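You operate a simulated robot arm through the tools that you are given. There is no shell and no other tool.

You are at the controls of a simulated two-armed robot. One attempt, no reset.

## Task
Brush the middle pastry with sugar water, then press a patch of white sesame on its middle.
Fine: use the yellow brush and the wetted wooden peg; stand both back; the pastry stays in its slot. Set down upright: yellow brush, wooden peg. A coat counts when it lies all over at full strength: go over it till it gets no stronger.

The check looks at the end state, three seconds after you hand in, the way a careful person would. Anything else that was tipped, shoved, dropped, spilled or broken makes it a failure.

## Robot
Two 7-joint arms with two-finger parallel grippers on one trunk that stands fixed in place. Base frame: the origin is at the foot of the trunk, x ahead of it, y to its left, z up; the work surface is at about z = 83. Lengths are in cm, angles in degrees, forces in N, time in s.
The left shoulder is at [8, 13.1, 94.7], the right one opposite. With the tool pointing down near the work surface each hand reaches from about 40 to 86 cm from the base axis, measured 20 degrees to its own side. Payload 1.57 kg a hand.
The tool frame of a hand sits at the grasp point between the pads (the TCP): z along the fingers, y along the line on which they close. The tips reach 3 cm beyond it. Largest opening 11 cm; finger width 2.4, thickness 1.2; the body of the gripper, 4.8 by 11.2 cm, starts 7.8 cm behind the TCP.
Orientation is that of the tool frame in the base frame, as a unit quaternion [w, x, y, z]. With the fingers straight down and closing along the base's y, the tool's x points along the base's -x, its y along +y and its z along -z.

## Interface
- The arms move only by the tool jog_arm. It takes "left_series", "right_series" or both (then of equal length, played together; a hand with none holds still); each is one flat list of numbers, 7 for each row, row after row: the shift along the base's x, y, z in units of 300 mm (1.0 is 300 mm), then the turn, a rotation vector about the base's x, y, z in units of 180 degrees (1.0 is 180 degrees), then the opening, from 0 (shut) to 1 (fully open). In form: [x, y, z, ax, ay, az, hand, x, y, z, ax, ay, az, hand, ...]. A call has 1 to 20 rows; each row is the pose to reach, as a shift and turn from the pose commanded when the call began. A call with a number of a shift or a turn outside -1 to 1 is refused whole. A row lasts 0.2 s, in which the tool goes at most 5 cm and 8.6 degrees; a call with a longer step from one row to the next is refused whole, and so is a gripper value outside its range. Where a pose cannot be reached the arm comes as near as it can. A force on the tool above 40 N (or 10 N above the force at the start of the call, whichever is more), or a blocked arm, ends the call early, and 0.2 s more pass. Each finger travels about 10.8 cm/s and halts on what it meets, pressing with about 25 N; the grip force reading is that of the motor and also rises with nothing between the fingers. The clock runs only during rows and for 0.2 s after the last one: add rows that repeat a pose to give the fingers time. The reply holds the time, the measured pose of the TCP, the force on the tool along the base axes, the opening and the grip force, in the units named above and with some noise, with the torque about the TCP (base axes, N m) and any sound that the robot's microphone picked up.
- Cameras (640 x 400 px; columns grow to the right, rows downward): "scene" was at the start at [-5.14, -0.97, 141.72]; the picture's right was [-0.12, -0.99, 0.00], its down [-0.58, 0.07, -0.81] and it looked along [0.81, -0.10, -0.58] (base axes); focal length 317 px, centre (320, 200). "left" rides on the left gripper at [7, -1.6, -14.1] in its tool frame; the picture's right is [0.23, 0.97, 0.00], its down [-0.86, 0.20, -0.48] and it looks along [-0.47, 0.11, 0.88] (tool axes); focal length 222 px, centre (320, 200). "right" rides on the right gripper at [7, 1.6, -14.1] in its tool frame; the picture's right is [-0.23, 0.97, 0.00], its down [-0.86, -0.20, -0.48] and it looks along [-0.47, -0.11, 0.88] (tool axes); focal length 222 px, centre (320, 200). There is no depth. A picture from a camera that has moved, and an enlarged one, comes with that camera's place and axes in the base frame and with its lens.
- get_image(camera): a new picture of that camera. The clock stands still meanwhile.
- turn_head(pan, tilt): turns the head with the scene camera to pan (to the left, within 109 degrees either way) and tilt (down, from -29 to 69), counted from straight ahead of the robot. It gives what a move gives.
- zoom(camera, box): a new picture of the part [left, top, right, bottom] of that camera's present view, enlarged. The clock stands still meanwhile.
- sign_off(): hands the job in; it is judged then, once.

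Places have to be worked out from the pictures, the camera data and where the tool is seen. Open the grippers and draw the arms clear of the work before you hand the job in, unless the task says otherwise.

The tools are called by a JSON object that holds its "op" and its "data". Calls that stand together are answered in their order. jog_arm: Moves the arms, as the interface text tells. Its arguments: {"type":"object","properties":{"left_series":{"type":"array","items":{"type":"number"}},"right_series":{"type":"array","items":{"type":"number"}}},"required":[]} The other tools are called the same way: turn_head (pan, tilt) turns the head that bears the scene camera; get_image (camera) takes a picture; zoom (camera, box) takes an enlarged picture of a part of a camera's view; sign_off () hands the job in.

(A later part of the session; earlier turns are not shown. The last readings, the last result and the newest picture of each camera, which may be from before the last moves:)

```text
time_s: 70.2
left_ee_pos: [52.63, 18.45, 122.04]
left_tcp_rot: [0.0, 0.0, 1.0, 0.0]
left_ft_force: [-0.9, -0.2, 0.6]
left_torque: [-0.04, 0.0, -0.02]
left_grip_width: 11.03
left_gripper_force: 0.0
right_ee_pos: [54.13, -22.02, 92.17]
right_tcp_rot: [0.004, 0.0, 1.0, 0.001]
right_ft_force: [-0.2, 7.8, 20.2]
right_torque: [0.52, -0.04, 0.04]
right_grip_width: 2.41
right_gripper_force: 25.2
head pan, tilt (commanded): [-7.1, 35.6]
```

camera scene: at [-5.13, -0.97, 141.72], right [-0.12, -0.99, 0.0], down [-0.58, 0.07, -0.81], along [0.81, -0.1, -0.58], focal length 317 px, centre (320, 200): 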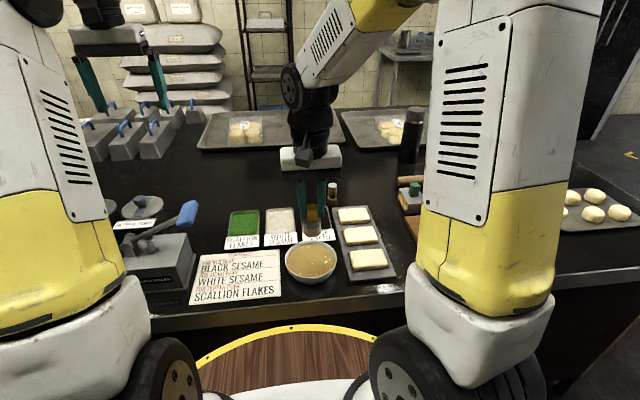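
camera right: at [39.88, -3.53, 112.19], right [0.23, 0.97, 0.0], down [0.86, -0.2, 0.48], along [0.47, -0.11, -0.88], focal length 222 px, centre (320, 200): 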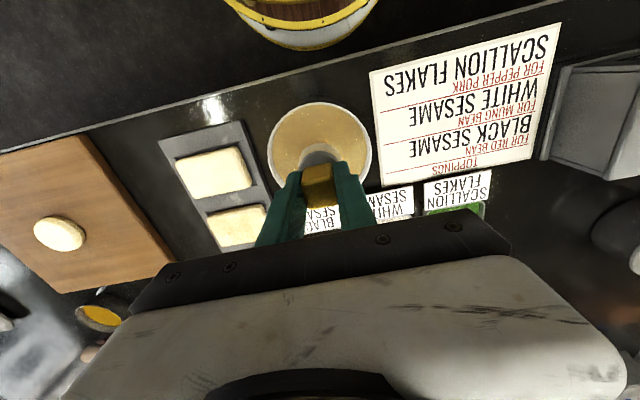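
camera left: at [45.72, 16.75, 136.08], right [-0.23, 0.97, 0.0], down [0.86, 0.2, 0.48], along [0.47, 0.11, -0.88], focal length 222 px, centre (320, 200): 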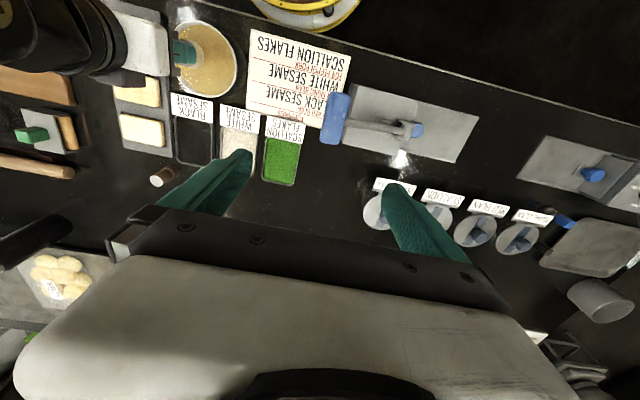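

That pass completed with steady contact. I lift and return to the bowl to compare the coat.

{"op": "jog_arm", "data": {"right_series": [0, 0, 0.08, 0, 0, 0, 0.1, 0, 0.05, 0.18, 0, 0, 0, 0.1, 0, 0.15, 0.197, 0, 0, 0, 0.1, 0, 0.25, 0.197, 0, 0, 0, 0.1, -0.07, 0.36, 0.197, 0, 0, 0, 0.1, -0.15, 0.46, 0.197, 0, 0, 0, 0.1, -0.23, 0.555, 0.197, 0, 0, 0, 0.1, -0.23, 0.555, 0.197, 0, 0, 0, 0.1]}}

{"op": "zoom", "data": {"camera": "scene", "box": [340, 222, 382, 249]}}

{"op": "zoom", "data": {"camera": "left", "box": [100, 60, 212, 130]}}

```text
time_s: 72.0
left_ee_pos: [52.82, 18.42, 121.77]
left_tcp_rot: [0.0, 0.0, 1.0, -0.001]
left_ft_force: [0.0, 0.9, -0.5]
left_torque: [-0.01, 0.03, -0.01]
left_grip_width: 11.0
left_gripper_force: 0.0
right_ee_pos: [47.47, -5.42, 97.87]
right_tcp_rot: [0.003, 0.0, 1.0, 0.001]
right_ft_force: [-0.8, 0.0, -0.4]
right_torque: [0.01, -0.02, -0.02]
right_grip_width: 2.41
right_gripper_force: 24.9
head pan, tilt (commanded): [-7.1, 35.6]
```

```text
14.81 times, centred on (361, 236) of scene
camera zoom: at [-5.14, -0.97, 141.72], right [-0.12, -0.99, 0.0], down [-0.58, 0.07, -0.81], along [0.81, -0.1, -0.58], focal length 4698 px, centre (-287, -326)
```

zoom: 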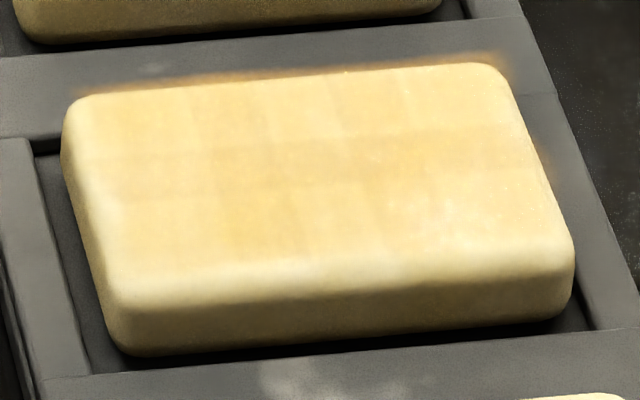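

```text
5.71 times, centred on (156, 95) of left
camera zoom: at [45.72, 16.76, 136.08], right [-0.23, 0.97, 0.0], down [0.86, 0.2, 0.48], along [0.47, 0.11, -0.88], focal length 1269 px, centre (1257, 800)
```

zoom: 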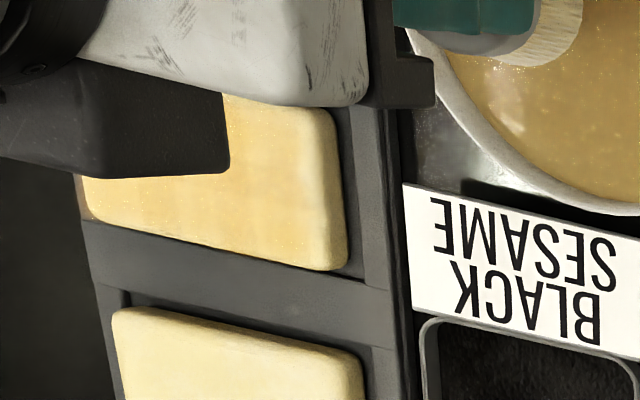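

To judge uniformity properly I want a top-down view: I move the right hand (brush high) beyond the pastries so its camera looks down on the middle one.

{"op": "jog_arm", "data": {"right_series": [0, 0, 0.13, 0, 0, 0, 0.1, 0, 0, 0.26, 0, 0, 0, 0.1, 0.09, -0.08, 0.33, 0, 0, 0, 0.1, 0.2, -0.16, 0.35, 0, 0, 0, 0.1, 0.32, -0.24, 0.35, 0, 0, 0, 0.1, 0.44, -0.32, 0.35, 0, 0, 0, 0.1, 0.55, -0.4, 0.35, 0, 0, 0, 0.1, 0.65, -0.48, 0.35, 0, 0, 0, 0.1, 0.65, -0.48, 0.35, 0, 0, 0, 0.1]}}

{"op": "get_image", "data": {"camera": "right"}}

{"op": "zoom", "data": {"camera": "right", "box": [256, 0, 384, 80]}}

{"op": "zoom", "data": {"camera": "left", "box": [100, 60, 212, 130]}}

```text
time_s: 74.0
left_ee_pos: [52.69, 18.4, 121.88]
left_tcp_rot: [0.0, 0.0, 1.0, 0.0]
left_ft_force: [1.2, 1.2, 0.1]
left_torque: [-0.01, 0.0, 0.0]
left_grip_width: 11.02
left_gripper_force: 0.2
right_ee_pos: [66.95, -19.61, 108.6]
right_tcp_rot: [0.005, 0.0, 1.0, 0.001]
right_ft_force: [-0.1, 0.6, -1.6]
right_torque: [0.01, 0.0, -0.02]
right_grip_width: 2.43
right_gripper_force: 25.4
head pan, tilt (commanded): [-7.1, 35.6]
```

```text
taken
camera right: at [59.97, -17.9, 122.72], right [0.23, 0.97, 0.0], down [0.85, -0.2, 0.48], along [0.47, -0.11, -0.88], focal length 222 px, centre (320, 200)
```

right: 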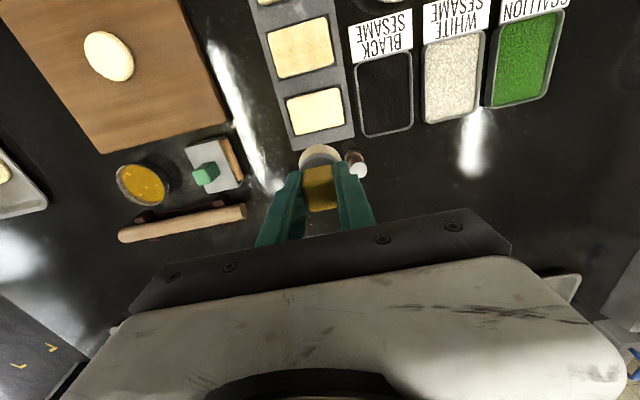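

```text
5.00 times, centred on (320, 40) of right
camera zoom: at [59.97, -17.9, 122.72], right [0.23, 0.97, 0.0], down [0.85, -0.2, 0.48], along [0.47, -0.11, -0.88], focal length 1111 px, centre (320, 1000)
```

zoom: 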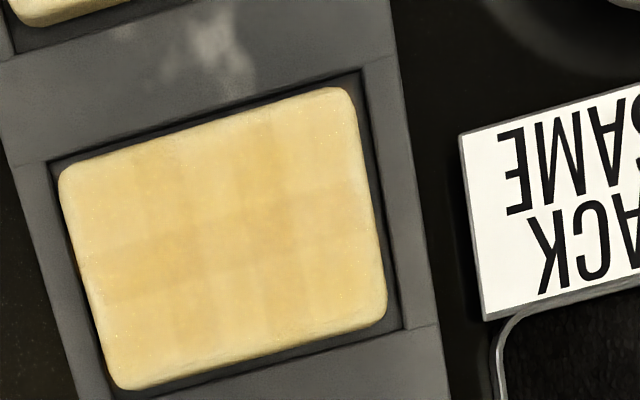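

```text
5.71 times, centred on (156, 95) of left
camera zoom: at [45.73, 16.75, 136.08], right [-0.23, 0.97, 0.0], down [0.86, 0.2, 0.48], along [0.47, 0.11, -0.88], focal length 1269 px, centre (1257, 800)
```

zoom: 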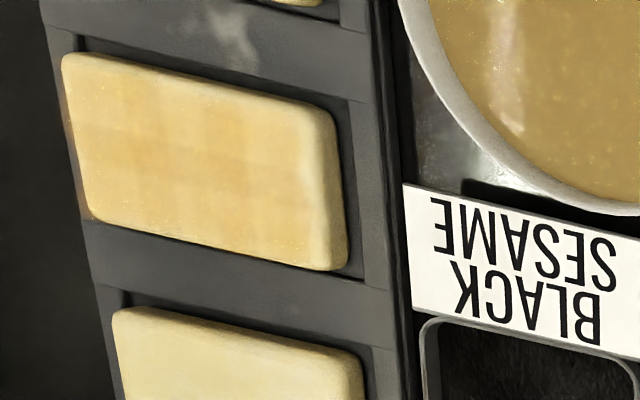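

The plaid bands look like overlapping coat patches; the patches seem even in tone. To verify that it gets no stronger, I do one more dip-and-pass and compare this same view.

{"op": "jog_arm", "data": {"right_series": [-0.11, 0.08, 0, 0, 0, 0, 0.1, -0.22, 0.16, 0, 0, 0, 0, 0.1, -0.33, 0.24, 0, 0, 0, 0, 0.1, -0.44, 0.32, 0, 0, 0, 0, 0.1, -0.55, 0.4, -0.02, 0, 0, 0, 0.1, -0.65, 0.48, -0.1, 0, 0, 0, 0.1, -0.65, 0.48, -0.25, 0, 0, 0, 0.1, -0.65, 0.48, -0.4, 0, 0, 0, 0.1, -0.65, 0.48, -0.51, 0, 0, 0, 0.1, -0.65, 0.48, -0.55, 0, 0, 0, 0.1, -0.65, 0.48, -0.558, 0, 0, 0, 0.1, -0.65, 0.48, -0.561, 0, 0, 0, 0.1, -0.65, 0.48, -0.561, 0, 0, 0, 0.1]}}

```text
time_s: 76.8
left_ee_pos: [52.61, 18.37, 121.86]
left_tcp_rot: [0.0, 0.0, 1.0, 0.001]
left_ft_force: [0.3, 0.2, -0.6]
left_torque: [0.04, -0.01, -0.02]
left_grip_width: 11.01
left_gripper_force: 0.1
right_ee_pos: [47.2, -5.37, 91.76]
right_tcp_rot: [0.004, 0.0, 1.0, 0.001]
right_ft_force: [-4.4, -2.3, 22.0]
right_torque: [-0.16, 0.28, -0.05]
right_grip_width: 2.41
right_gripper_force: 25.6
head pan, tilt (commanded): [-7.1, 35.6]
```

Dipped (22 N). I raise, carry to the front line and stroke toward -y with the tuned heights.

{"op": "jog_arm", "data": {"right_series": [0, 0, 0.03, 0, 0, 0, 0.1, 0, 0, 0.1, 0, 0, 0, 0.1, 0, 0, 0.18, 0, 0, 0, 0.1, 0, 0, 0.18, 0, 0, 0, 0.1, 0, 0, 0.18, 0, 0, 0, 0.1, 0.0767, -0.1206, 0.18, 0, 0, 0, 0.1, 0.1533, -0.2411, 0.18, 0, 0, 0, 0.1, 0.23, -0.3617, 0.18, 0, 0, 0, 0.1, 0.23, -0.3617, 0.1, 0, 0, 0, 0.1, 0.23, -0.3617, 0.035, 0, 0, 0, 0.1, 0.23, -0.3617, 0.0183, 0, 0, 0, 0.1, 0.23, -0.3617, 0.0173, 0, 0, 0, 0.1, 0.23, -0.4, 0.0168, 0, 0, 0, 0.1, 0.23, -0.439, 0.0163, 0, 0, 0, 0.1, 0.23, -0.478, 0.0158, 0, 0, 0, 0.1, 0.23, -0.517, 0.0148, 0, 0, 0, 0.1, 0.23, -0.557, 0.0143, 0, 0, 0, 0.1]}}

```text
time_s: 80.4
left_ee_pos: [52.79, 18.36, 121.73]
left_tcp_rot: [0.0, 0.0, 1.0, 0.0]
left_ft_force: [0.2, 1.0, -0.3]
left_torque: [0.0, -0.03, 0.0]
left_grip_width: 11.01
left_gripper_force: 0.0
right_ee_pos: [54.37, -22.14, 92.15]
right_tcp_rot: [0.003, 0.0, 1.0, 0.001]
right_ft_force: [0.5, 3.5, 12.3]
right_torque: [0.26, 0.01, 0.03]
right_grip_width: 2.4
right_gripper_force: 25.0
head pan, tilt (commanded): [-7.1, 35.6]
```

12 N: good. Now the middle line toward +y, then the back line toward -y.

{"op": "jog_arm", "data": {"right_series": [0.0233, 0, 0.003, 0, 0, 0, 0.1, 0.0467, 0, 0.003, 0, 0, 0, 0.1, 0.0467, 0.0387, 0.0035, 0, 0, 0, 0.1, 0.0467, 0.0773, 0.0035, 0, 0, 0, 0.1, 0.0467, 0.116, 0.004, 0, 0, 0, 0.1, 0.0467, 0.1547, 0.0045, 0, 0, 0, 0.1, 0.0467, 0.1953, 0.005, 0, 0, 0, 0.1, 0.07, 0.1953, 0.003, 0, 0, 0, 0.1, 0.0933, 0.1953, 0, 0, 0, 0, 0.1, 0.0933, 0.1953, -0.003, 0, 0, 0, 0.1, 0.0933, 0.1553, -0.004, 0, 0, 0, 0.1, 0.0933, 0.1167, -0.004, 0, 0, 0, 0.1, 0.0933, 0.078, -0.004, 0, 0, 0, 0.1, 0.0933, 0.0393, -0.004, 0, 0, 0, 0.1, 0.0933, 0, -0.004, 0, 0, 0, 0.1]}}

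```text
time_s: 82.6
left_ee_pos: [52.5, 18.51, 121.95]
left_tcp_rot: [0.0, 0.0, 1.0, 0.0]
left_ft_force: [-0.5, 0.1, 0.5]
left_torque: [-0.01, -0.05, 0.0]
left_grip_width: 11.01
left_gripper_force: 0.0
right_ee_pos: [56.77, -16.08, 92.13]
right_tcp_rot: [0.003, 0.001, 1.0, 0.001]
right_ft_force: [-6.5, -0.9, 14.8]
right_torque: [-0.06, 0.37, -0.01]
right_grip_width: 2.4
right_gripper_force: 25.2
head pan, tilt (commanded): [-7.1, 35.6]
stopped in row 10 (right hand): the force on the tool passed its limit at 41 N (the readings are from after the stop); the commanded pose is now the measured one
```

Too firm at the back-left corner. Now at 15 N; I continue the back line toward -y from here in short steps.

{"op": "jog_arm", "data": {"right_series": [0.003, -0.0387, 0.001, 0, 0, 0, 0.1, 0.005, -0.0773, 0.0005, 0, 0, 0, 0.1, 0.005, -0.116, 0, 0, 0, 0, 0.1]}}

```text
time_s: 83.4
left_ee_pos: [52.7, 18.41, 121.83]
left_tcp_rot: [0.001, 0.001, 1.0, 0.0]
left_ft_force: [-0.3, 0.2, -0.1]
left_torque: [-0.01, 0.02, 0.01]
left_grip_width: 11.01
left_gripper_force: 0.0
right_ee_pos: [57.13, -19.57, 92.14]
right_tcp_rot: [0.003, -0.001, 1.0, 0.002]
right_ft_force: [0.7, 5.8, 14.7]
right_torque: [0.33, -0.05, -0.01]
right_grip_width: 2.42
right_gripper_force: 25.0
head pan, tilt (commanded): [-7.1, 35.6]
```

Good at 15 N. I finish the back line to the -y end, then lift and move straight to the top-down viewing spot.

{"op": "jog_arm", "data": {"right_series": [0, -0.0387, 0, 0, 0, 0, 0.1, 0, -0.085, 0, 0, 0, 0, 0.1, 0, -0.085, 0, 0, 0, 0, 0.1, 0, -0.085, 0.1, 0, 0, 0, 0.1, 0, -0.06, 0.25, 0, 0, 0, 0.1, 0.04, -0.03, 0.4, 0, 0, 0, 0.1, 0.15, -0.02, 0.5, 0, 0, 0, 0.1, 0.26, -0.01, 0.545, 0, 0, 0, 0.1, 0.3233, -0.01, 0.545, 0, 0, 0, 0.1, 0.3233, -0.01, 0.545, 0, 0, 0, 0.1]}}

{"op": "zoom", "data": {"camera": "right", "box": [256, 0, 384, 80]}}

{"op": "zoom", "data": {"camera": "left", "box": [100, 60, 212, 130]}}

{"op": "zoom", "data": {"camera": "scene", "box": [340, 222, 382, 249]}}

```text
time_s: 85.6
left_ee_pos: [52.7, 18.42, 121.94]
left_tcp_rot: [0.0, 0.0, 1.0, 0.0]
left_ft_force: [-1.4, -0.3, 0.9]
left_torque: [0.04, 0.0, 0.02]
left_grip_width: 11.0
left_gripper_force: 0.0
right_ee_pos: [66.62, -19.78, 108.48]
right_tcp_rot: [0.003, 0.0, 1.0, 0.002]
right_ft_force: [0.2, 0.8, -0.9]
right_torque: [0.02, -0.04, 0.02]
right_grip_width: 2.4
right_gripper_force: 25.5
head pan, tilt (commanded): [-7.1, 35.6]
```

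```text
5.00 times, centred on (320, 40) of right
camera zoom: at [59.57, -18.19, 122.55], right [0.23, 0.97, 0.0], down [0.85, -0.2, 0.48], along [0.47, -0.11, -0.88], focal length 1111 px, centre (320, 1000)
```

zoom: 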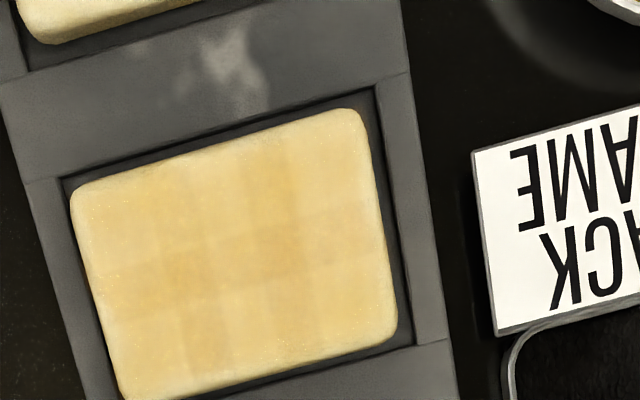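

```text
5.71 times, centred on (156, 95) of left
camera zoom: at [45.73, 16.76, 136.07], right [-0.23, 0.97, 0.0], down [0.86, 0.2, 0.48], along [0.47, 0.11, -0.88], focal length 1269 px, centre (1257, 800)
```

zoom: 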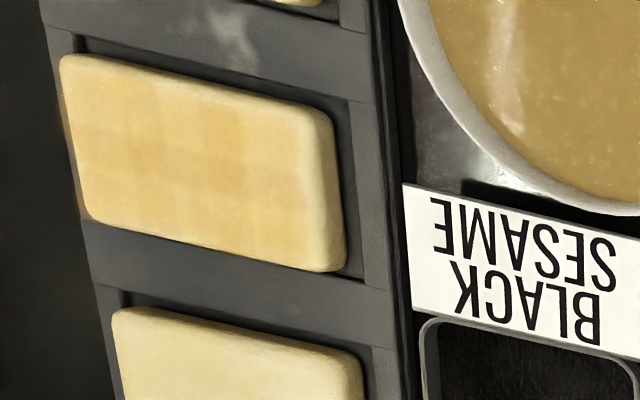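

```text
14.81 times, centred on (361, 236) of scene
camera zoom: at [-5.13, -0.97, 141.72], right [-0.12, -0.99, 0.0], down [-0.58, 0.07, -0.81], along [0.81, -0.1, -0.58], focal length 4698 px, centre (-287, -326)
```

zoom: 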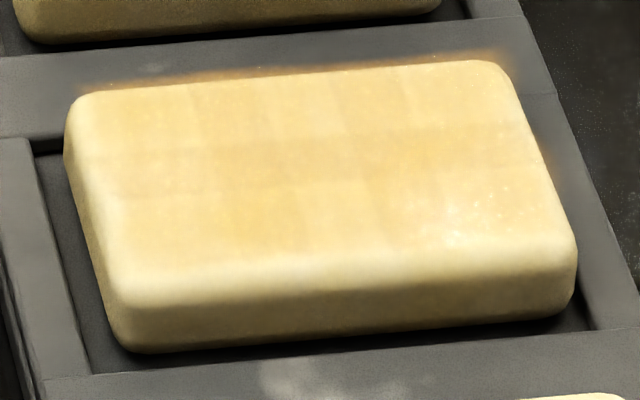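

The plaid now looks very regular (2×3 overlapping patches). I zoom closer for a detailed comparison of patch tones.

{"op": "zoom", "data": {"camera": "right", "box": [268, 18, 340, 82]}}

```text
6.25 times, centred on (304, 50) of right
camera zoom: at [59.57, -18.19, 122.55], right [0.23, 0.97, 0.0], down [0.85, -0.2, 0.48], along [0.47, -0.11, -0.88], focal length 1388 px, centre (420, 1138)
```

zoom: 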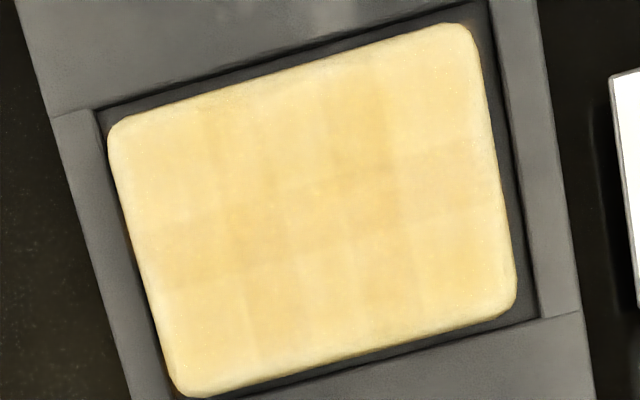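

The coat looks even, though slightly more so than the previous check, so it may still have been gaining. I do one more dip and pass to make sure it has saturated.

{"op": "jog_arm", "data": {"right_series": [-0.11, 0.08, 0, 0, 0, 0, 0.1, -0.22, 0.16, 0, 0, 0, 0, 0.1, -0.33, 0.24, 0, 0, 0, 0, 0.1, -0.44, 0.32, 0, 0, 0, 0, 0.1, -0.55, 0.4, -0.02, 0, 0, 0, 0.1, -0.644, 0.48, -0.1, 0, 0, 0, 0.1, -0.644, 0.48, -0.25, 0, 0, 0, 0.1, -0.644, 0.48, -0.4, 0, 0, 0, 0.1, -0.644, 0.48, -0.51, 0, 0, 0, 0.1, -0.644, 0.48, -0.55, 0, 0, 0, 0.1, -0.644, 0.48, -0.556, 0, 0, 0, 0.1, -0.644, 0.48, -0.558, 0, 0, 0, 0.1, -0.644, 0.48, -0.558, 0, 0, 0, 0.1]}}

```text
time_s: 88.1
left_ee_pos: [52.67, 18.44, 121.88]
left_tcp_rot: [0.0, 0.0, 1.0, 0.0]
left_ft_force: [-0.6, -0.7, 0.1]
left_torque: [-0.01, 0.01, 0.02]
left_grip_width: 11.0
left_gripper_force: 0.1
right_ee_pos: [47.3, -5.52, 91.72]
right_tcp_rot: [0.005, 0.0, 1.0, 0.002]
right_ft_force: [-3.3, 0.0, 11.0]
right_torque: [-0.12, 0.15, -0.04]
right_grip_width: 2.38
right_gripper_force: 25.0
head pan, tilt (commanded): [-7.1, 35.6]
stopped in row 12 (right hand): the force on the tool passed its limit at 41 N (the readings are from after the stop); the commanded pose is now the measured one
```

Dipped. I carry it to the front line and stroke toward -y.

{"op": "jog_arm", "data": {"right_series": [0, 0, 0.03, 0, 0, 0, 0.1, 0, 0, 0.1, 0, 0, 0, 0.1, 0, 0, 0.18, 0, 0, 0, 0.1, 0, 0, 0.18, 0, 0, 0, 0.1, 0, 0, 0.18, 0, 0, 0, 0.1, 0.0767, -0.1198, 0.18, 0, 0, 0, 0.1, 0.1533, -0.2395, 0.18, 0, 0, 0, 0.1, 0.23, -0.3593, 0.18, 0, 0, 0, 0.1, 0.23, -0.3593, 0.1, 0, 0, 0, 0.1, 0.23, -0.3593, 0.035, 0, 0, 0, 0.1, 0.23, -0.3593, 0.0177, 0, 0, 0, 0.1, 0.23, -0.3593, 0.0165, 0, 0, 0, 0.1, 0.23, -0.398, 0.016, 0, 0, 0, 0.1, 0.23, -0.437, 0.0155, 0, 0, 0, 0.1, 0.23, -0.476, 0.015, 0, 0, 0, 0.1, 0.23, -0.515, 0.014, 0, 0, 0, 0.1, 0.23, -0.555, 0.0135, 0, 0, 0, 0.1]}}

```text
time_s: 91.7
left_ee_pos: [52.66, 18.4, 121.91]
left_tcp_rot: [0.0, 0.0, 1.0, 0.0]
left_ft_force: [0.1, -0.5, 0.3]
left_torque: [-0.04, 0.03, 0.0]
left_grip_width: 10.99
left_gripper_force: 0.0
right_ee_pos: [54.26, -21.97, 92.18]
right_tcp_rot: [0.005, 0.0, 1.0, 0.002]
right_ft_force: [0.3, 0.7, -0.6]
right_torque: [-0.05, 0.0, 0.02]
right_grip_width: 2.4
right_gripper_force: 25.1
head pan, tilt (commanded): [-7.1, 35.6]
```

No contact at the end there (brush slid slightly up). I lower 0.12 cm and stroke back along the front line toward +y, reading partway.

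{"op": "jog_arm", "data": {"right_series": [0, 0, -0.003, 0, 0, 0, 0.1, 0, 0, -0.004, 0, 0, 0, 0.1, 0, 0.0387, -0.004, 0, 0, 0, 0.1]}}

```text
time_s: 92.5
left_ee_pos: [52.65, 18.37, 121.89]
left_tcp_rot: [0.0, 0.0, 1.0, 0.0]
left_ft_force: [1.1, 0.5, 0.0]
left_torque: [0.03, -0.02, 0.01]
left_grip_width: 11.01
left_gripper_force: 0.2
right_ee_pos: [54.48, -21.03, 92.21]
right_tcp_rot: [0.007, 0.001, 1.0, 0.002]
right_ft_force: [0.5, -10.2, 26.8]
right_torque: [-0.57, -0.06, -0.02]
right_grip_width: 2.42
right_gripper_force: 24.5
head pan, tilt (commanded): [-7.1, 35.6]
```

27 N in this direction, so I continue toward +y while easing up.

{"op": "jog_arm", "data": {"right_series": [0, 0.0387, 0.003, 0, 0, 0, 0.1, 0, 0.0773, 0.0035, 0, 0, 0, 0.1, 0, 0.116, 0.004, 0, 0, 0, 0.1, 0, 0.152, 0.004, 0, 0, 0, 0.1]}}

```text
time_s: 93.5
left_ee_pos: [52.65, 18.33, 121.96]
left_tcp_rot: [0.0, 0.0, 1.0, -0.001]
left_ft_force: [0.5, 0.1, 0.0]
left_torque: [-0.03, 0.01, 0.0]
left_grip_width: 10.99
left_gripper_force: 0.0
right_ee_pos: [54.24, -16.52, 92.14]
right_tcp_rot: [0.005, 0.0, 1.0, 0.002]
right_ft_force: [-0.5, -9.8, 24.3]
right_torque: [-0.6, -0.11, -0.11]
right_grip_width: 2.43
right_gripper_force: 24.9
head pan, tilt (commanded): [-7.1, 35.6]
```

Good contact (24 N). I shift to the middle line and stroke toward -y.

{"op": "jog_arm", "data": {"right_series": [0.0233, 0, 0.001, 0, 0, 0, 0.1, 0.0467, 0, 0.001, 0, 0, 0, 0.1, 0.0467, -0.0387, 0.0005, 0, 0, 0, 0.1, 0.0467, -0.0773, 0, 0, 0, 0, 0.1, 0.0467, -0.116, -0.001, 0, 0, 0, 0.1, 0.0467, -0.1547, -0.0015, 0, 0, 0, 0.1, 0.0467, -0.19, -0.002, 0, 0, 0, 0.1]}}

```text
time_s: 95.1
left_ee_pos: [52.63, 18.35, 121.81]
left_tcp_rot: [0.0, 0.0, 1.0, 0.0]
left_ft_force: [-0.4, 0.4, 0.0]
left_torque: [-0.01, -0.02, 0.02]
left_grip_width: 11.02
left_gripper_force: 0.2
right_ee_pos: [55.76, -22.1, 92.09]
right_tcp_rot: [0.004, -0.001, 1.0, 0.002]
right_ft_force: [0.2, 3.1, 9.4]
right_torque: [0.17, 0.01, 0.03]
right_grip_width: 2.41
right_gripper_force: 25.1
head pan, tilt (commanded): [-7.1, 35.6]
```

Now the back line: shift and stroke toward +y, easing up along the way.

{"op": "jog_arm", "data": {"right_series": [0.0233, 0, -0.001, 0, 0, 0, 0.1, 0.0433, 0, -0.002, 0, 0, 0, 0.1, 0.0433, 0.0387, -0.001, 0, 0, 0, 0.1, 0.0433, 0.0773, 0, 0, 0, 0, 0.1]}}

```text
time_s: 96.1
left_ee_pos: [52.63, 18.36, 121.93]
left_tcp_rot: [0.0, 0.001, 1.0, -0.001]
left_ft_force: [0.1, -0.1, -0.3]
left_torque: [-0.01, 0.06, -0.01]
left_grip_width: 11.0
left_gripper_force: 0.1
right_ee_pos: [57.21, -19.91, 92.08]
right_tcp_rot: [0.006, 0.0, 1.0, 0.001]
right_ft_force: [2.7, -13.7, 35.1]
right_torque: [-0.81, -0.1, 0.02]
right_grip_width: 2.42
right_gripper_force: 25.4
head pan, tilt (commanded): [-7.1, 35.6]
```

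35 N is near the limit, so I ease up and finish the line.

{"op": "jog_arm", "data": {"right_series": [0, 0.01, 0.003, 0, 0, 0, 0.1, 0, 0.045, 0.004, 0, 0, 0, 0.1, 0, 0.08, 0.0045, 0, 0, 0, 0.1, 0, 0.113, 0.0045, 0, 0, 0, 0.1]}}

```text
time_s: 97.1
left_ee_pos: [52.66, 18.35, 121.86]
left_tcp_rot: [0.001, 0.001, 1.0, 0.0]
left_ft_force: [0.0, -0.7, -0.5]
left_torque: [0.02, 0.0, 0.01]
left_grip_width: 10.99
left_gripper_force: 0.0
right_ee_pos: [56.82, -16.43, 92.17]
right_tcp_rot: [0.003, -0.001, 1.0, 0.003]
right_ft_force: [0.3, -9.8, 23.3]
right_torque: [-0.62, -0.02, 0.0]
right_grip_width: 2.43
right_gripper_force: 24.6
head pan, tilt (commanded): [-7.1, 35.6]
```

One more stroke along the back toward -y, then lift to the viewing spot.

{"op": "jog_arm", "data": {"right_series": [0, -0.0387, -0.001, 0, 0, 0, 0.1, 0, -0.0773, -0.002, 0, 0, 0, 0.1, 0, -0.116, -0.003, 0, 0, 0, 0.1, 0, -0.1547, -0.003, 0, 0, 0, 0.1, 0, -0.1947, -0.003, 0, 0, 0, 0.1, 0, -0.1947, 0.1, 0, 0, 0, 0.1, 0, -0.16, 0.25, 0, 0, 0, 0.1, 0.04, -0.14, 0.4, 0, 0, 0, 0.1, 0.15, -0.13, 0.5, 0, 0, 0, 0.1, 0.26, -0.115, 0.545, 0, 0, 0, 0.1, 0.32, -0.115, 0.545, 0, 0, 0, 0.1, 0.32, -0.115, 0.545, 0, 0, 0, 0.1]}}

{"op": "zoom", "data": {"camera": "right", "box": [268, 18, 340, 82]}}

{"op": "zoom", "data": {"camera": "left", "box": [100, 60, 212, 130]}}

{"op": "zoom", "data": {"camera": "scene", "box": [340, 222, 382, 249]}}

```text
time_s: 99.7
left_ee_pos: [52.72, 18.33, 121.87]
left_tcp_rot: [0.0, 0.0, 1.0, 0.0]
left_ft_force: [0.1, -0.5, 0.1]
left_torque: [-0.03, 0.0, 0.01]
left_grip_width: 11.01
left_gripper_force: 0.0
right_ee_pos: [66.64, -19.75, 108.2]
right_tcp_rot: [0.003, 0.0, 1.0, 0.003]
right_ft_force: [1.2, -0.4, -0.5]
right_torque: [-0.01, -0.01, 0.02]
right_grip_width: 2.41
right_gripper_force: 25.4
head pan, tilt (commanded): [-7.1, 35.6]
```

```text
6.25 times, centred on (304, 50) of right
camera zoom: at [59.59, -18.29, 122.32], right [0.23, 0.97, 0.01], down [0.85, -0.2, 0.48], along [0.47, -0.1, -0.88], focal length 1388 px, centre (420, 1138)
```

zoom: 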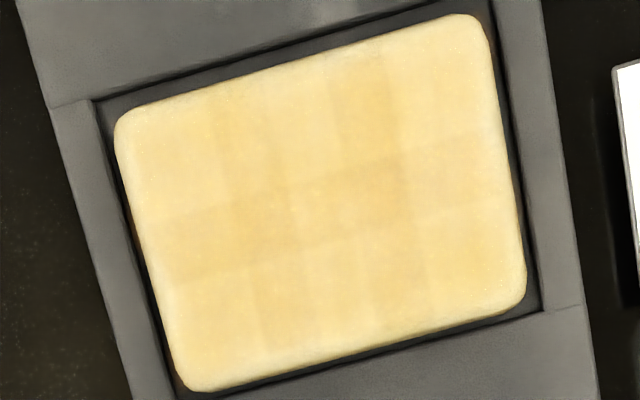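

```text
5.71 times, centred on (156, 95) of left
camera zoom: at [45.73, 16.76, 136.07], right [-0.23, 0.97, 0.0], down [0.86, 0.2, 0.48], along [0.47, 0.11, -0.88], focal length 1269 px, centre (1257, 800)
```

zoom: 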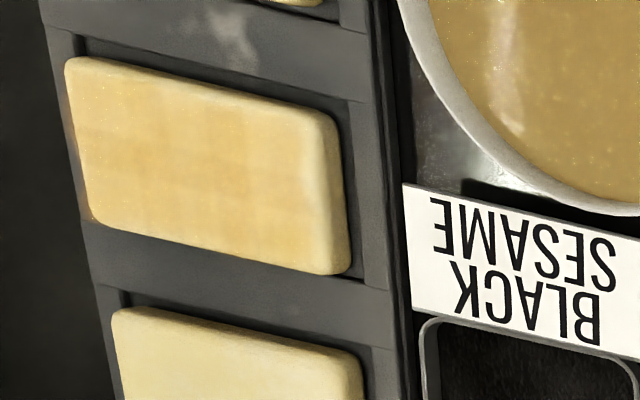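

```text
14.81 times, centred on (361, 236) of scene
camera zoom: at [-5.13, -0.97, 141.72], right [-0.12, -0.99, 0.0], down [-0.58, 0.07, -0.81], along [0.81, -0.1, -0.58], focal length 4698 px, centre (-287, -326)
```

zoom: 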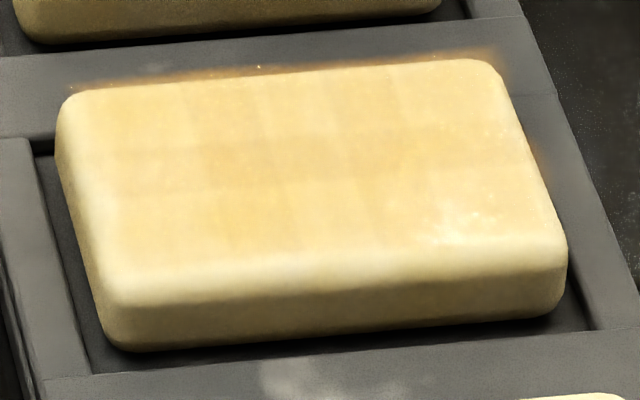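

Views are unchanged from the last check, so the coat is saturated. Now I carry the brush back over its original spot (74.6, -22.95), stopping at a safe height to check its tilt.

{"op": "jog_arm", "data": {"right_series": [0.0675, -0.0255, -0.06, 0, 0, 0, 0.1, 0.135, -0.051, -0.12, 0, 0, 0, 0.1, 0.2025, -0.0765, -0.2, 0, 0, 0, 0.1, 0.27, -0.102, -0.3, 0, 0, 0, 0.1, 0.27, -0.102, -0.385, 0, 0, 0, 0.1, 0.27, -0.102, -0.385, 0, 0, 0, 0.1, 0.27, -0.102, -0.385, 0, 0, 0, 0.1]}}

{"op": "zoom", "data": {"camera": "scene", "box": [316, 150, 412, 210]}}

{"op": "get_image", "data": {"camera": "right"}}

{"op": "get_image", "data": {"camera": "left"}}

```text
time_s: 101.3
left_ee_pos: [52.65, 18.48, 122.07]
left_tcp_rot: [0.0, 0.0, 1.0, 0.001]
left_ft_force: [-0.2, -0.1, -0.1]
left_torque: [-0.01, 0.01, -0.01]
left_grip_width: 10.97
left_gripper_force: 0.0
right_ee_pos: [74.61, -22.78, 97.09]
right_tcp_rot: [0.004, 0.0, 1.0, 0.002]
right_ft_force: [-0.1, -1.1, -0.3]
right_torque: [-0.02, -0.06, -0.02]
right_grip_width: 2.41
right_gripper_force: 24.7
head pan, tilt (commanded): [-7.1, 35.6]
```

```text
6.67 times, centred on (364, 180) of scene
camera zoom: at [-5.13, -0.97, 141.72], right [-0.12, -0.99, 0.0], down [-0.58, 0.07, -0.81], along [0.81, -0.1, -0.58], focal length 2114 px, centre (27, 333)
```

zoom: 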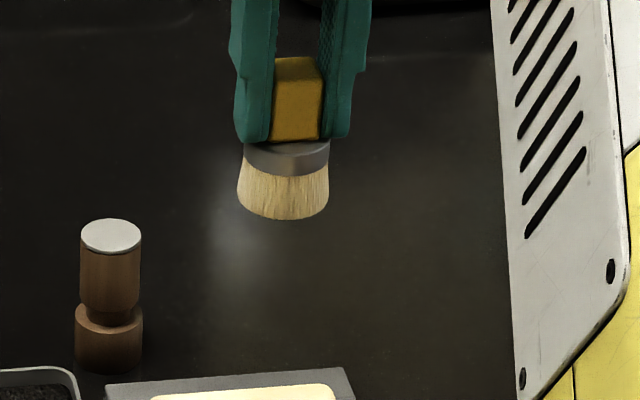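

```text
taken
camera right: at [67.43, -21.25, 111.09], right [0.23, 0.97, 0.01], down [0.85, -0.2, 0.48], along [0.47, -0.11, -0.87], focal length 222 px, centre (320, 200)
```

right: 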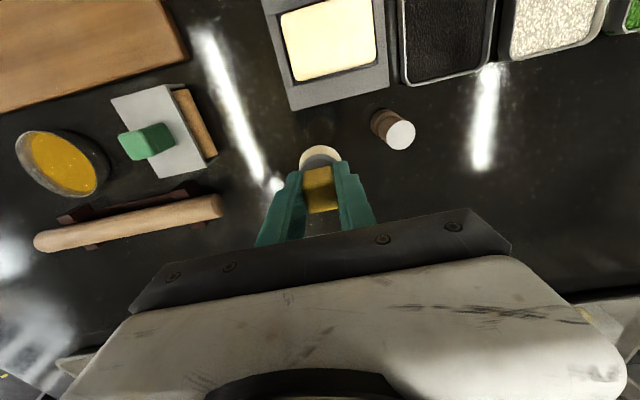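

```text
taken
camera left: at [45.73, 16.76, 136.07], right [-0.23, 0.97, 0.0], down [0.86, 0.2, 0.48], along [0.47, 0.11, -0.88], focal length 222 px, centre (320, 200)
```

left: 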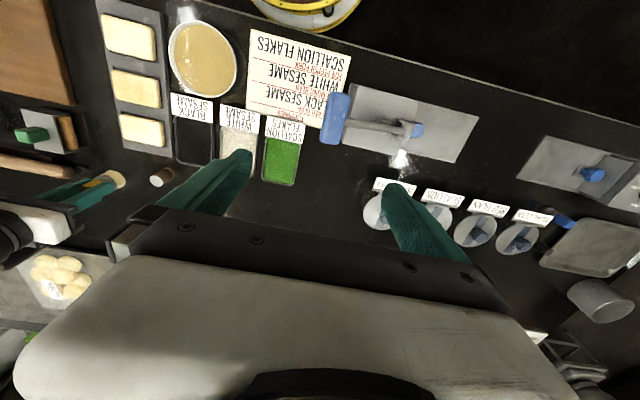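

The brush looks straight. I descend to just above table contact.

{"op": "jog_arm", "data": {"right_series": [0, 0, -0.07, 0, 0, 0, 0.1, 0, 0, -0.14, 0, 0, 0, 0.1, 0, 0, -0.2, 0, 0, 0, 0.1, 0, 0, -0.225, 0, 0, 0, 0.1, 0, 0, -0.232, 0, 0, 0, 0.1, 0, 0, -0.232, 0, 0, 0, 0.1]}}

{"op": "zoom", "data": {"camera": "scene", "box": [316, 160, 396, 210]}}

```text
time_s: 102.7
left_ee_pos: [52.72, 18.46, 121.82]
left_tcp_rot: [0.0, 0.0, 1.0, 0.0]
left_ft_force: [0.5, 0.0, 0.0]
left_torque: [0.03, -0.01, 0.03]
left_grip_width: 11.0
left_gripper_force: 0.0
right_ee_pos: [74.64, -22.96, 89.97]
right_tcp_rot: [0.003, 0.0, 1.0, 0.002]
right_ft_force: [-0.9, -0.2, 0.0]
right_torque: [0.01, 0.03, -0.03]
right_grip_width: 2.41
right_gripper_force: 24.9
head pan, tilt (commanded): [-7.1, 35.6]
```

```text
8.00 times, centred on (356, 185) of scene
camera zoom: at [-5.13, -0.97, 141.72], right [-0.12, -0.99, 0.0], down [-0.58, 0.07, -0.81], along [0.81, -0.1, -0.58], focal length 2537 px, centre (32, 320)
```

zoom: 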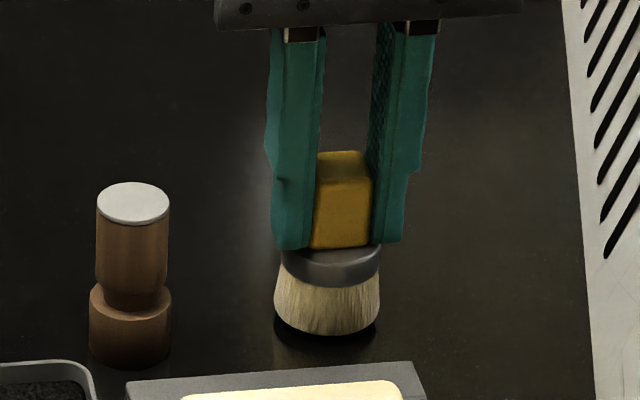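

There's still a gap of roughly 0.6–0.8 cm. I lower slowly until I feel contact.

{"op": "jog_arm", "data": {"right_series": [0, 0, -0.007, 0, 0, 0, 0.1, 0, 0, -0.014, 0, 0, 0, 0.1, 0, 0, -0.014, 0, 0, 0, 0.1]}}

```text
time_s: 103.5
left_ee_pos: [52.78, 18.37, 121.81]
left_tcp_rot: [0.0, 0.0, 1.0, -0.001]
left_ft_force: [0.1, -0.1, -0.5]
left_torque: [0.01, 0.0, -0.03]
left_grip_width: 11.0
left_gripper_force: 0.1
right_ee_pos: [74.75, -22.79, 89.48]
right_tcp_rot: [0.003, 0.0, 1.0, 0.001]
right_ft_force: [0.1, -0.1, -0.3]
right_torque: [-0.02, 0.0, 0.06]
right_grip_width: 2.4
right_gripper_force: 24.3
head pan, tilt (commanded): [-7.1, 35.6]
```

{"op": "jog_arm", "data": {"right_series": [0, 0, -0.004, 0, 0, 0, 0.1, 0, 0, -0.008, 0, 0, 0, 0.1, 0, 0, -0.008, 0, 0, 0, 0.1]}}

{"op": "zoom", "data": {"camera": "scene", "box": [316, 160, 396, 210]}}

```text
time_s: 104.3
left_ee_pos: [52.67, 18.36, 121.89]
left_tcp_rot: [0.0, -0.001, 1.0, 0.0]
left_ft_force: [0.3, -0.7, -0.4]
left_torque: [-0.01, -0.01, -0.01]
left_grip_width: 11.03
left_gripper_force: 0.0
right_ee_pos: [74.63, -22.8, 89.39]
right_tcp_rot: [0.005, 0.001, 1.0, 0.001]
right_ft_force: [0.3, -0.2, 3.1]
right_torque: [-0.08, 0.01, -0.01]
right_grip_width: 2.4
right_gripper_force: 25.2
head pan, tilt (commanded): [-7.1, 35.6]
```

```text
8.00 times, centred on (356, 185) of scene
camera zoom: at [-5.14, -0.97, 141.72], right [-0.12, -0.99, 0.0], down [-0.58, 0.07, -0.81], along [0.81, -0.1, -0.58], focal length 2537 px, centre (32, 320)
```

zoom: 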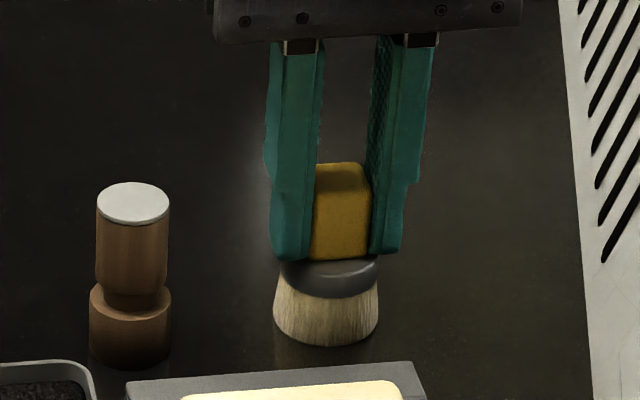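

Contact (3 N): the brush stands on the counter. I seat it with a touch more pressure, open the fingers slowly to 5.5 cm, then check.

{"op": "jog_arm", "data": {"right_series": [0, 0, -0.001, 0, 0, 0, 0.1, 0, 0, -0.001, 0, 0, 0, 0.2, 0, 0, 0, 0, 0, 0, 0.24, 0, 0, 0, 0, 0, 0, 0.3, 0, 0, 0, 0, 0, 0, 0.4, 0, 0, 0, 0, 0, 0, 0.5, 0, 0, 0, 0, 0, 0, 0.5]}}

{"op": "zoom", "data": {"camera": "scene", "box": [316, 160, 396, 210]}}

```text
time_s: 105.9
left_ee_pos: [52.77, 18.46, 121.88]
left_tcp_rot: [0.0, 0.0, 1.0, 0.0]
left_ft_force: [-0.2, -0.6, -0.2]
left_torque: [-0.01, -0.02, -0.01]
left_grip_width: 11.01
left_gripper_force: 0.0
right_ee_pos: [74.66, -22.9, 89.27]
right_tcp_rot: [0.003, -0.001, 1.0, 0.002]
right_ft_force: [-0.1, -0.1, -0.4]
right_torque: [-0.01, -0.01, -0.03]
right_grip_width: 5.48
right_gripper_force: 0.0
head pan, tilt (commanded): [-7.1, 35.6]
```

```text
8.00 times, centred on (356, 185) of scene
camera zoom: at [-5.13, -0.97, 141.72], right [-0.12, -0.99, 0.0], down [-0.58, 0.07, -0.81], along [0.81, -0.1, -0.58], focal length 2537 px, centre (32, 320)
```

zoom: 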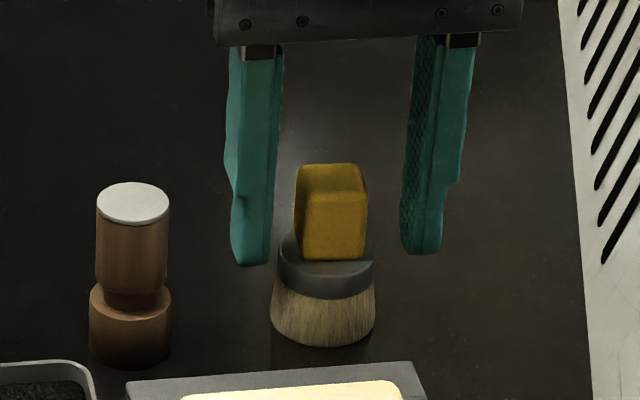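

The brush stands upright by itself. I rise straight up and move over the peg at (74.15, -14.72), keeping the opening at 5.5 cm.

{"op": "jog_arm", "data": {"right_series": [0, 0, 0.05, 0, 0, 0, 0.5, 0, 0, 0.15, 0, 0, 0, 0.5, 0, 0, 0.28, 0, 0, 0, 0.5, 0, 0, 0.38, 0, 0, 0, 0.5, -0.005, 0.0914, 0.38, 0, 0, 0, 0.5, -0.01, 0.1829, 0.36, 0, 0, 0, 0.5, -0.015, 0.2743, 0.3, 0, 0, 0, 0.5, -0.015, 0.2743, 0.27, 0, 0, 0, 0.5, -0.015, 0.2743, 0.27, 0, 0, 0, 0.5]}}

{"op": "get_image", "data": {"camera": "right"}}

{"op": "zoom", "data": {"camera": "right", "box": [240, 110, 400, 210]}}

{"op": "zoom", "data": {"camera": "scene", "box": [310, 150, 406, 210]}}

```text
time_s: 107.9
left_ee_pos: [52.7, 18.42, 121.99]
left_tcp_rot: [0.0, 0.0, 1.0, 0.0]
left_ft_force: [-0.8, 0.5, -0.1]
left_torque: [-0.02, 0.04, 0.02]
left_grip_width: 11.01
left_gripper_force: 0.1
right_ee_pos: [74.34, -14.55, 97.58]
right_tcp_rot: [0.004, 0.0, 1.0, 0.001]
right_ft_force: [-0.5, -0.1, -0.3]
right_torque: [0.03, -0.03, 0.01]
right_grip_width: 5.48
right_gripper_force: 0.0
head pan, tilt (commanded): [-7.1, 35.6]
```

```text
taken
camera right: at [67.26, -12.93, 111.6], right [0.23, 0.97, 0.01], down [0.85, -0.2, 0.48], along [0.47, -0.11, -0.88], focal length 222 px, centre (320, 200)
```

right: 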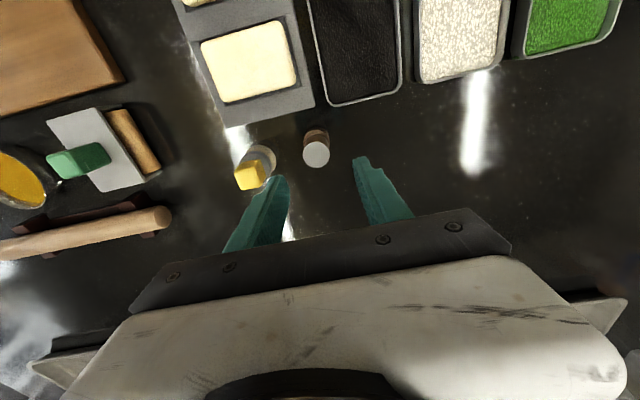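

```text
4.00 times, centred on (320, 160) of right
camera zoom: at [67.26, -12.93, 111.6], right [0.23, 0.97, 0.01], down [0.85, -0.2, 0.48], along [0.47, -0.11, -0.88], focal length 888 px, centre (320, 360)
```

zoom: 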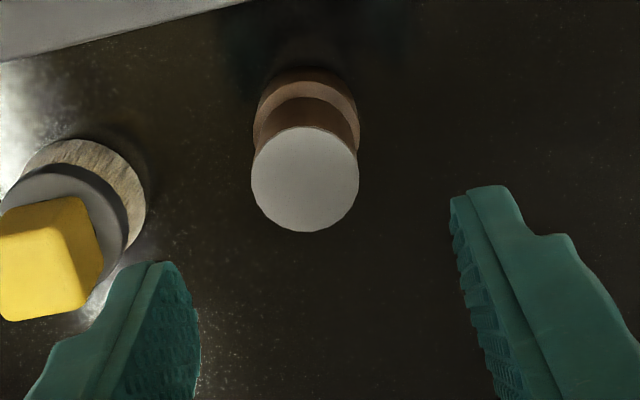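

```text
6.67 times, centred on (358, 180) of scene
camera zoom: at [-5.13, -0.97, 141.72], right [-0.12, -0.99, 0.0], down [-0.58, 0.07, -0.81], along [0.81, -0.1, -0.58], focal length 2114 px, centre (67, 333)
```

zoom: 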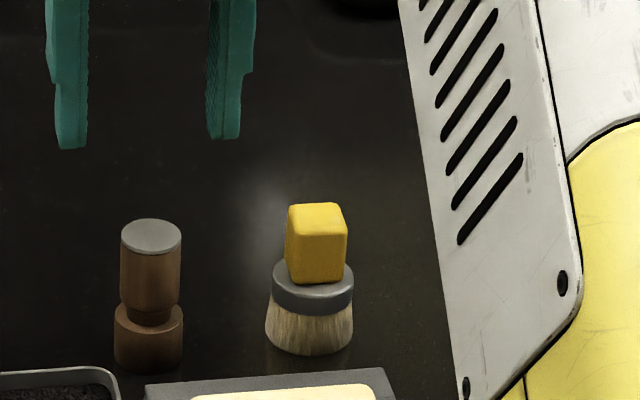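

The brush is upright. The peg's top reads at about (74.0, -14.8). I correct slightly and descend to straddle it, checking before closing.

{"op": "jog_arm", "data": {"right_series": [-0.01, -0.007, -0.07, 0, 0, 0, 0.5, -0.01, -0.007, -0.14, 0, 0, 0, 0.5, -0.01, -0.007, -0.2, 0, 0, 0, 0.5, -0.01, -0.007, -0.235, 0, 0, 0, 0.5, -0.01, -0.007, -0.235, 0, 0, 0, 0.5]}}

{"op": "zoom", "data": {"camera": "scene", "box": [296, 160, 376, 210]}}

{"op": "zoom", "data": {"camera": "right", "box": [240, 110, 400, 210]}}

```text
time_s: 109.1
left_ee_pos: [52.74, 18.47, 121.81]
left_tcp_rot: [0.0, 0.0, 1.0, 0.0]
left_ft_force: [0.7, 0.3, 0.4]
left_torque: [0.01, 0.01, -0.03]
left_grip_width: 11.02
left_gripper_force: 0.0
right_ee_pos: [74.16, -14.85, 90.44]
right_tcp_rot: [0.004, 0.0, 1.0, 0.001]
right_ft_force: [-0.4, 0.0, 0.9]
right_torque: [0.0, 0.0, -0.01]
right_grip_width: 5.5
right_gripper_force: 0.1
head pan, tilt (commanded): [-7.1, 35.6]
```

```text
8.00 times, centred on (336, 185) of scene
camera zoom: at [-5.13, -0.97, 141.72], right [-0.12, -0.99, 0.0], down [-0.58, 0.07, -0.81], along [0.81, -0.1, -0.58], focal length 2537 px, centre (192, 320)
```

zoom: 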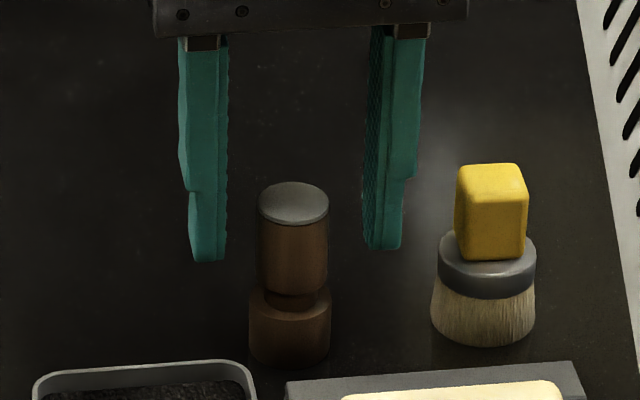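

```text
4.00 times, centred on (320, 160) of right
camera zoom: at [67.03, -13.3, 104.54], right [0.23, 0.97, 0.01], down [0.85, -0.2, 0.48], along [0.47, -0.11, -0.87], focal length 888 px, centre (320, 360)
```

zoom: 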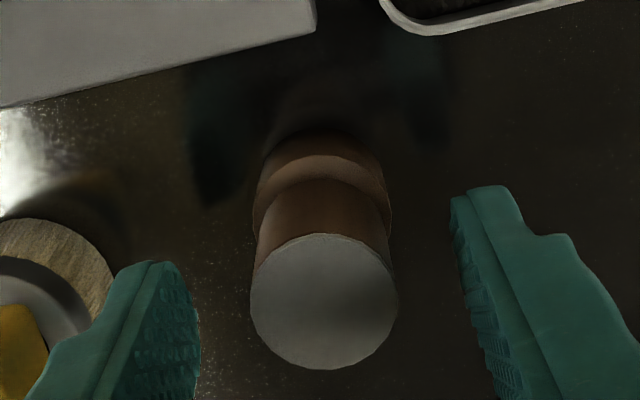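

The peg is well between the fingers. I go down to TCP z≈89.0 (tips beside the neck, above the collar), then close.

{"op": "jog_arm", "data": {"right_series": [-0.004, 0, -0.025, 0, 0, 0, 0.5, -0.004, 0, -0.048, 0, 0, 0, 0.5, -0.004, 0, -0.048, 0, 0, 0, 0.5, -0.004, 0, -0.048, 0, 0, 0, 0.4, -0.004, 0, -0.048, 0, 0, 0, 0.3, -0.004, 0, -0.048, 0, 0, 0, 0.2, -0.004, 0, -0.048, 0, 0, 0, 0.12, -0.004, 0, -0.048, 0, 0, 0, 0.12]}}

{"op": "zoom", "data": {"camera": "scene", "box": [296, 160, 376, 210]}}

```text
time_s: 110.9
left_ee_pos: [52.59, 18.43, 121.8]
left_tcp_rot: [-0.001, 0.0, 1.0, 0.0]
left_ft_force: [0.2, -0.5, 0.7]
left_torque: [0.01, -0.04, 0.02]
left_grip_width: 11.01
left_gripper_force: 0.1
right_ee_pos: [73.8, -14.96, 89.02]
right_tcp_rot: [0.005, 0.0, 1.0, 0.002]
right_ft_force: [-0.6, 0.1, 0.4]
right_torque: [-0.04, -0.01, -0.02]
right_grip_width: 2.65
right_gripper_force: 24.4
head pan, tilt (commanded): [-7.1, 35.6]
```

```text
8.00 times, centred on (336, 185) of scene
camera zoom: at [-5.13, -0.97, 141.72], right [-0.12, -0.99, 0.0], down [-0.58, 0.07, -0.81], along [0.81, -0.1, -0.58], focal length 2537 px, centre (192, 320)
```

zoom: 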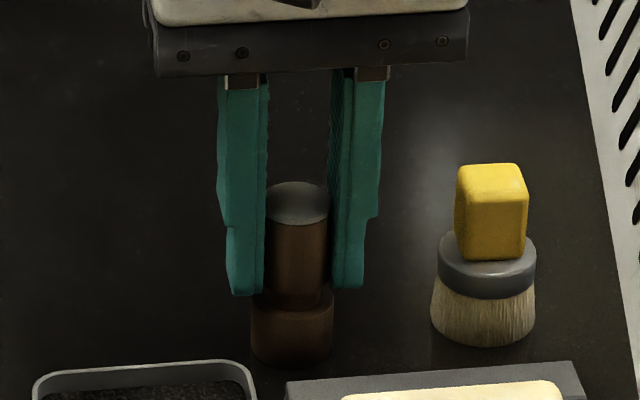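

Peg gripped (2.65 cm). I lift it and carry it to above the bowl.

{"op": "jog_arm", "data": {"right_series": [0, 0, 0.08, 0, 0, 0, 0.12, 0, 0, 0.2, 0, 0, 0, 0.12, 0, 0, 0.33, 0, 0, 0, 0.12, 0, 0, 0.433, 0, 0, 0, 0.12, -0.1259, 0.0451, 0.433, 0, 0, 0, 0.12, -0.2517, 0.0903, 0.433, 0, 0, 0, 0.12, -0.3776, 0.1354, 0.433, 0, 0, 0, 0.12, -0.5034, 0.1806, 0.433, 0, 0, 0, 0.12, -0.6293, 0.2257, 0.433, 0, 0, 0, 0.12, -0.7551, 0.2709, 0.433, 0, 0, 0, 0.12, -0.881, 0.316, 0.4, 0, 0, 0, 0.12, -0.881, 0.316, 0.27, 0, 0, 0, 0.12, -0.881, 0.316, 0.17, 0, 0, 0, 0.12, -0.881, 0.316, 0.12, 0, 0, 0, 0.12, -0.881, 0.316, 0.12, 0, 0, 0, 0.12]}}

{"op": "zoom", "data": {"camera": "scene", "box": [268, 225, 348, 285]}}

{"op": "zoom", "data": {"camera": "right", "box": [240, 80, 400, 180]}}

```text
time_s: 114.1
left_ee_pos: [52.69, 18.34, 121.88]
left_tcp_rot: [0.0, 0.0, 1.0, 0.001]
left_ft_force: [0.1, 0.0, -0.4]
left_torque: [0.02, 0.01, 0.0]
left_grip_width: 11.0
left_gripper_force: 0.0
right_ee_pos: [47.22, -5.48, 92.4]
right_tcp_rot: [0.004, 0.0, 1.0, 0.002]
right_ft_force: [-0.7, -0.7, -0.3]
right_torque: [-0.01, 0.02, -0.01]
right_grip_width: 2.61
right_gripper_force: 25.3
head pan, tilt (commanded): [-7.1, 35.6]
```

```text
6.67 times, centred on (308, 255) of scene
camera zoom: at [-5.14, -0.97, 141.72], right [-0.12, -0.99, 0.0], down [-0.58, 0.07, -0.81], along [0.81, -0.1, -0.58], focal length 2114 px, centre (400, -167)
```

zoom: 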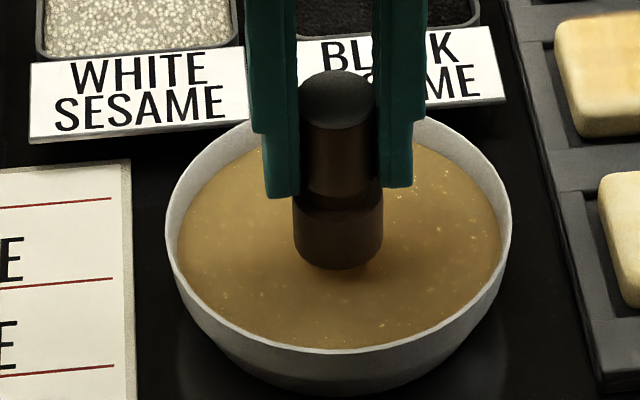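

```text
4.00 times, centred on (320, 130) of right
camera zoom: at [40.11, -3.84, 106.35], right [0.23, 0.97, 0.01], down [0.85, -0.2, 0.48], along [0.47, -0.11, -0.87], focal length 888 px, centre (320, 480)
```

zoom: 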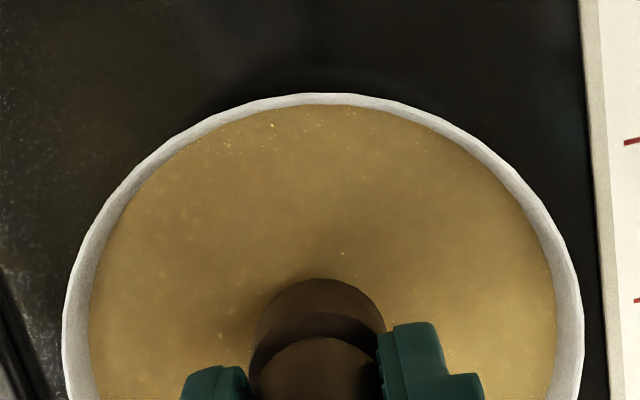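

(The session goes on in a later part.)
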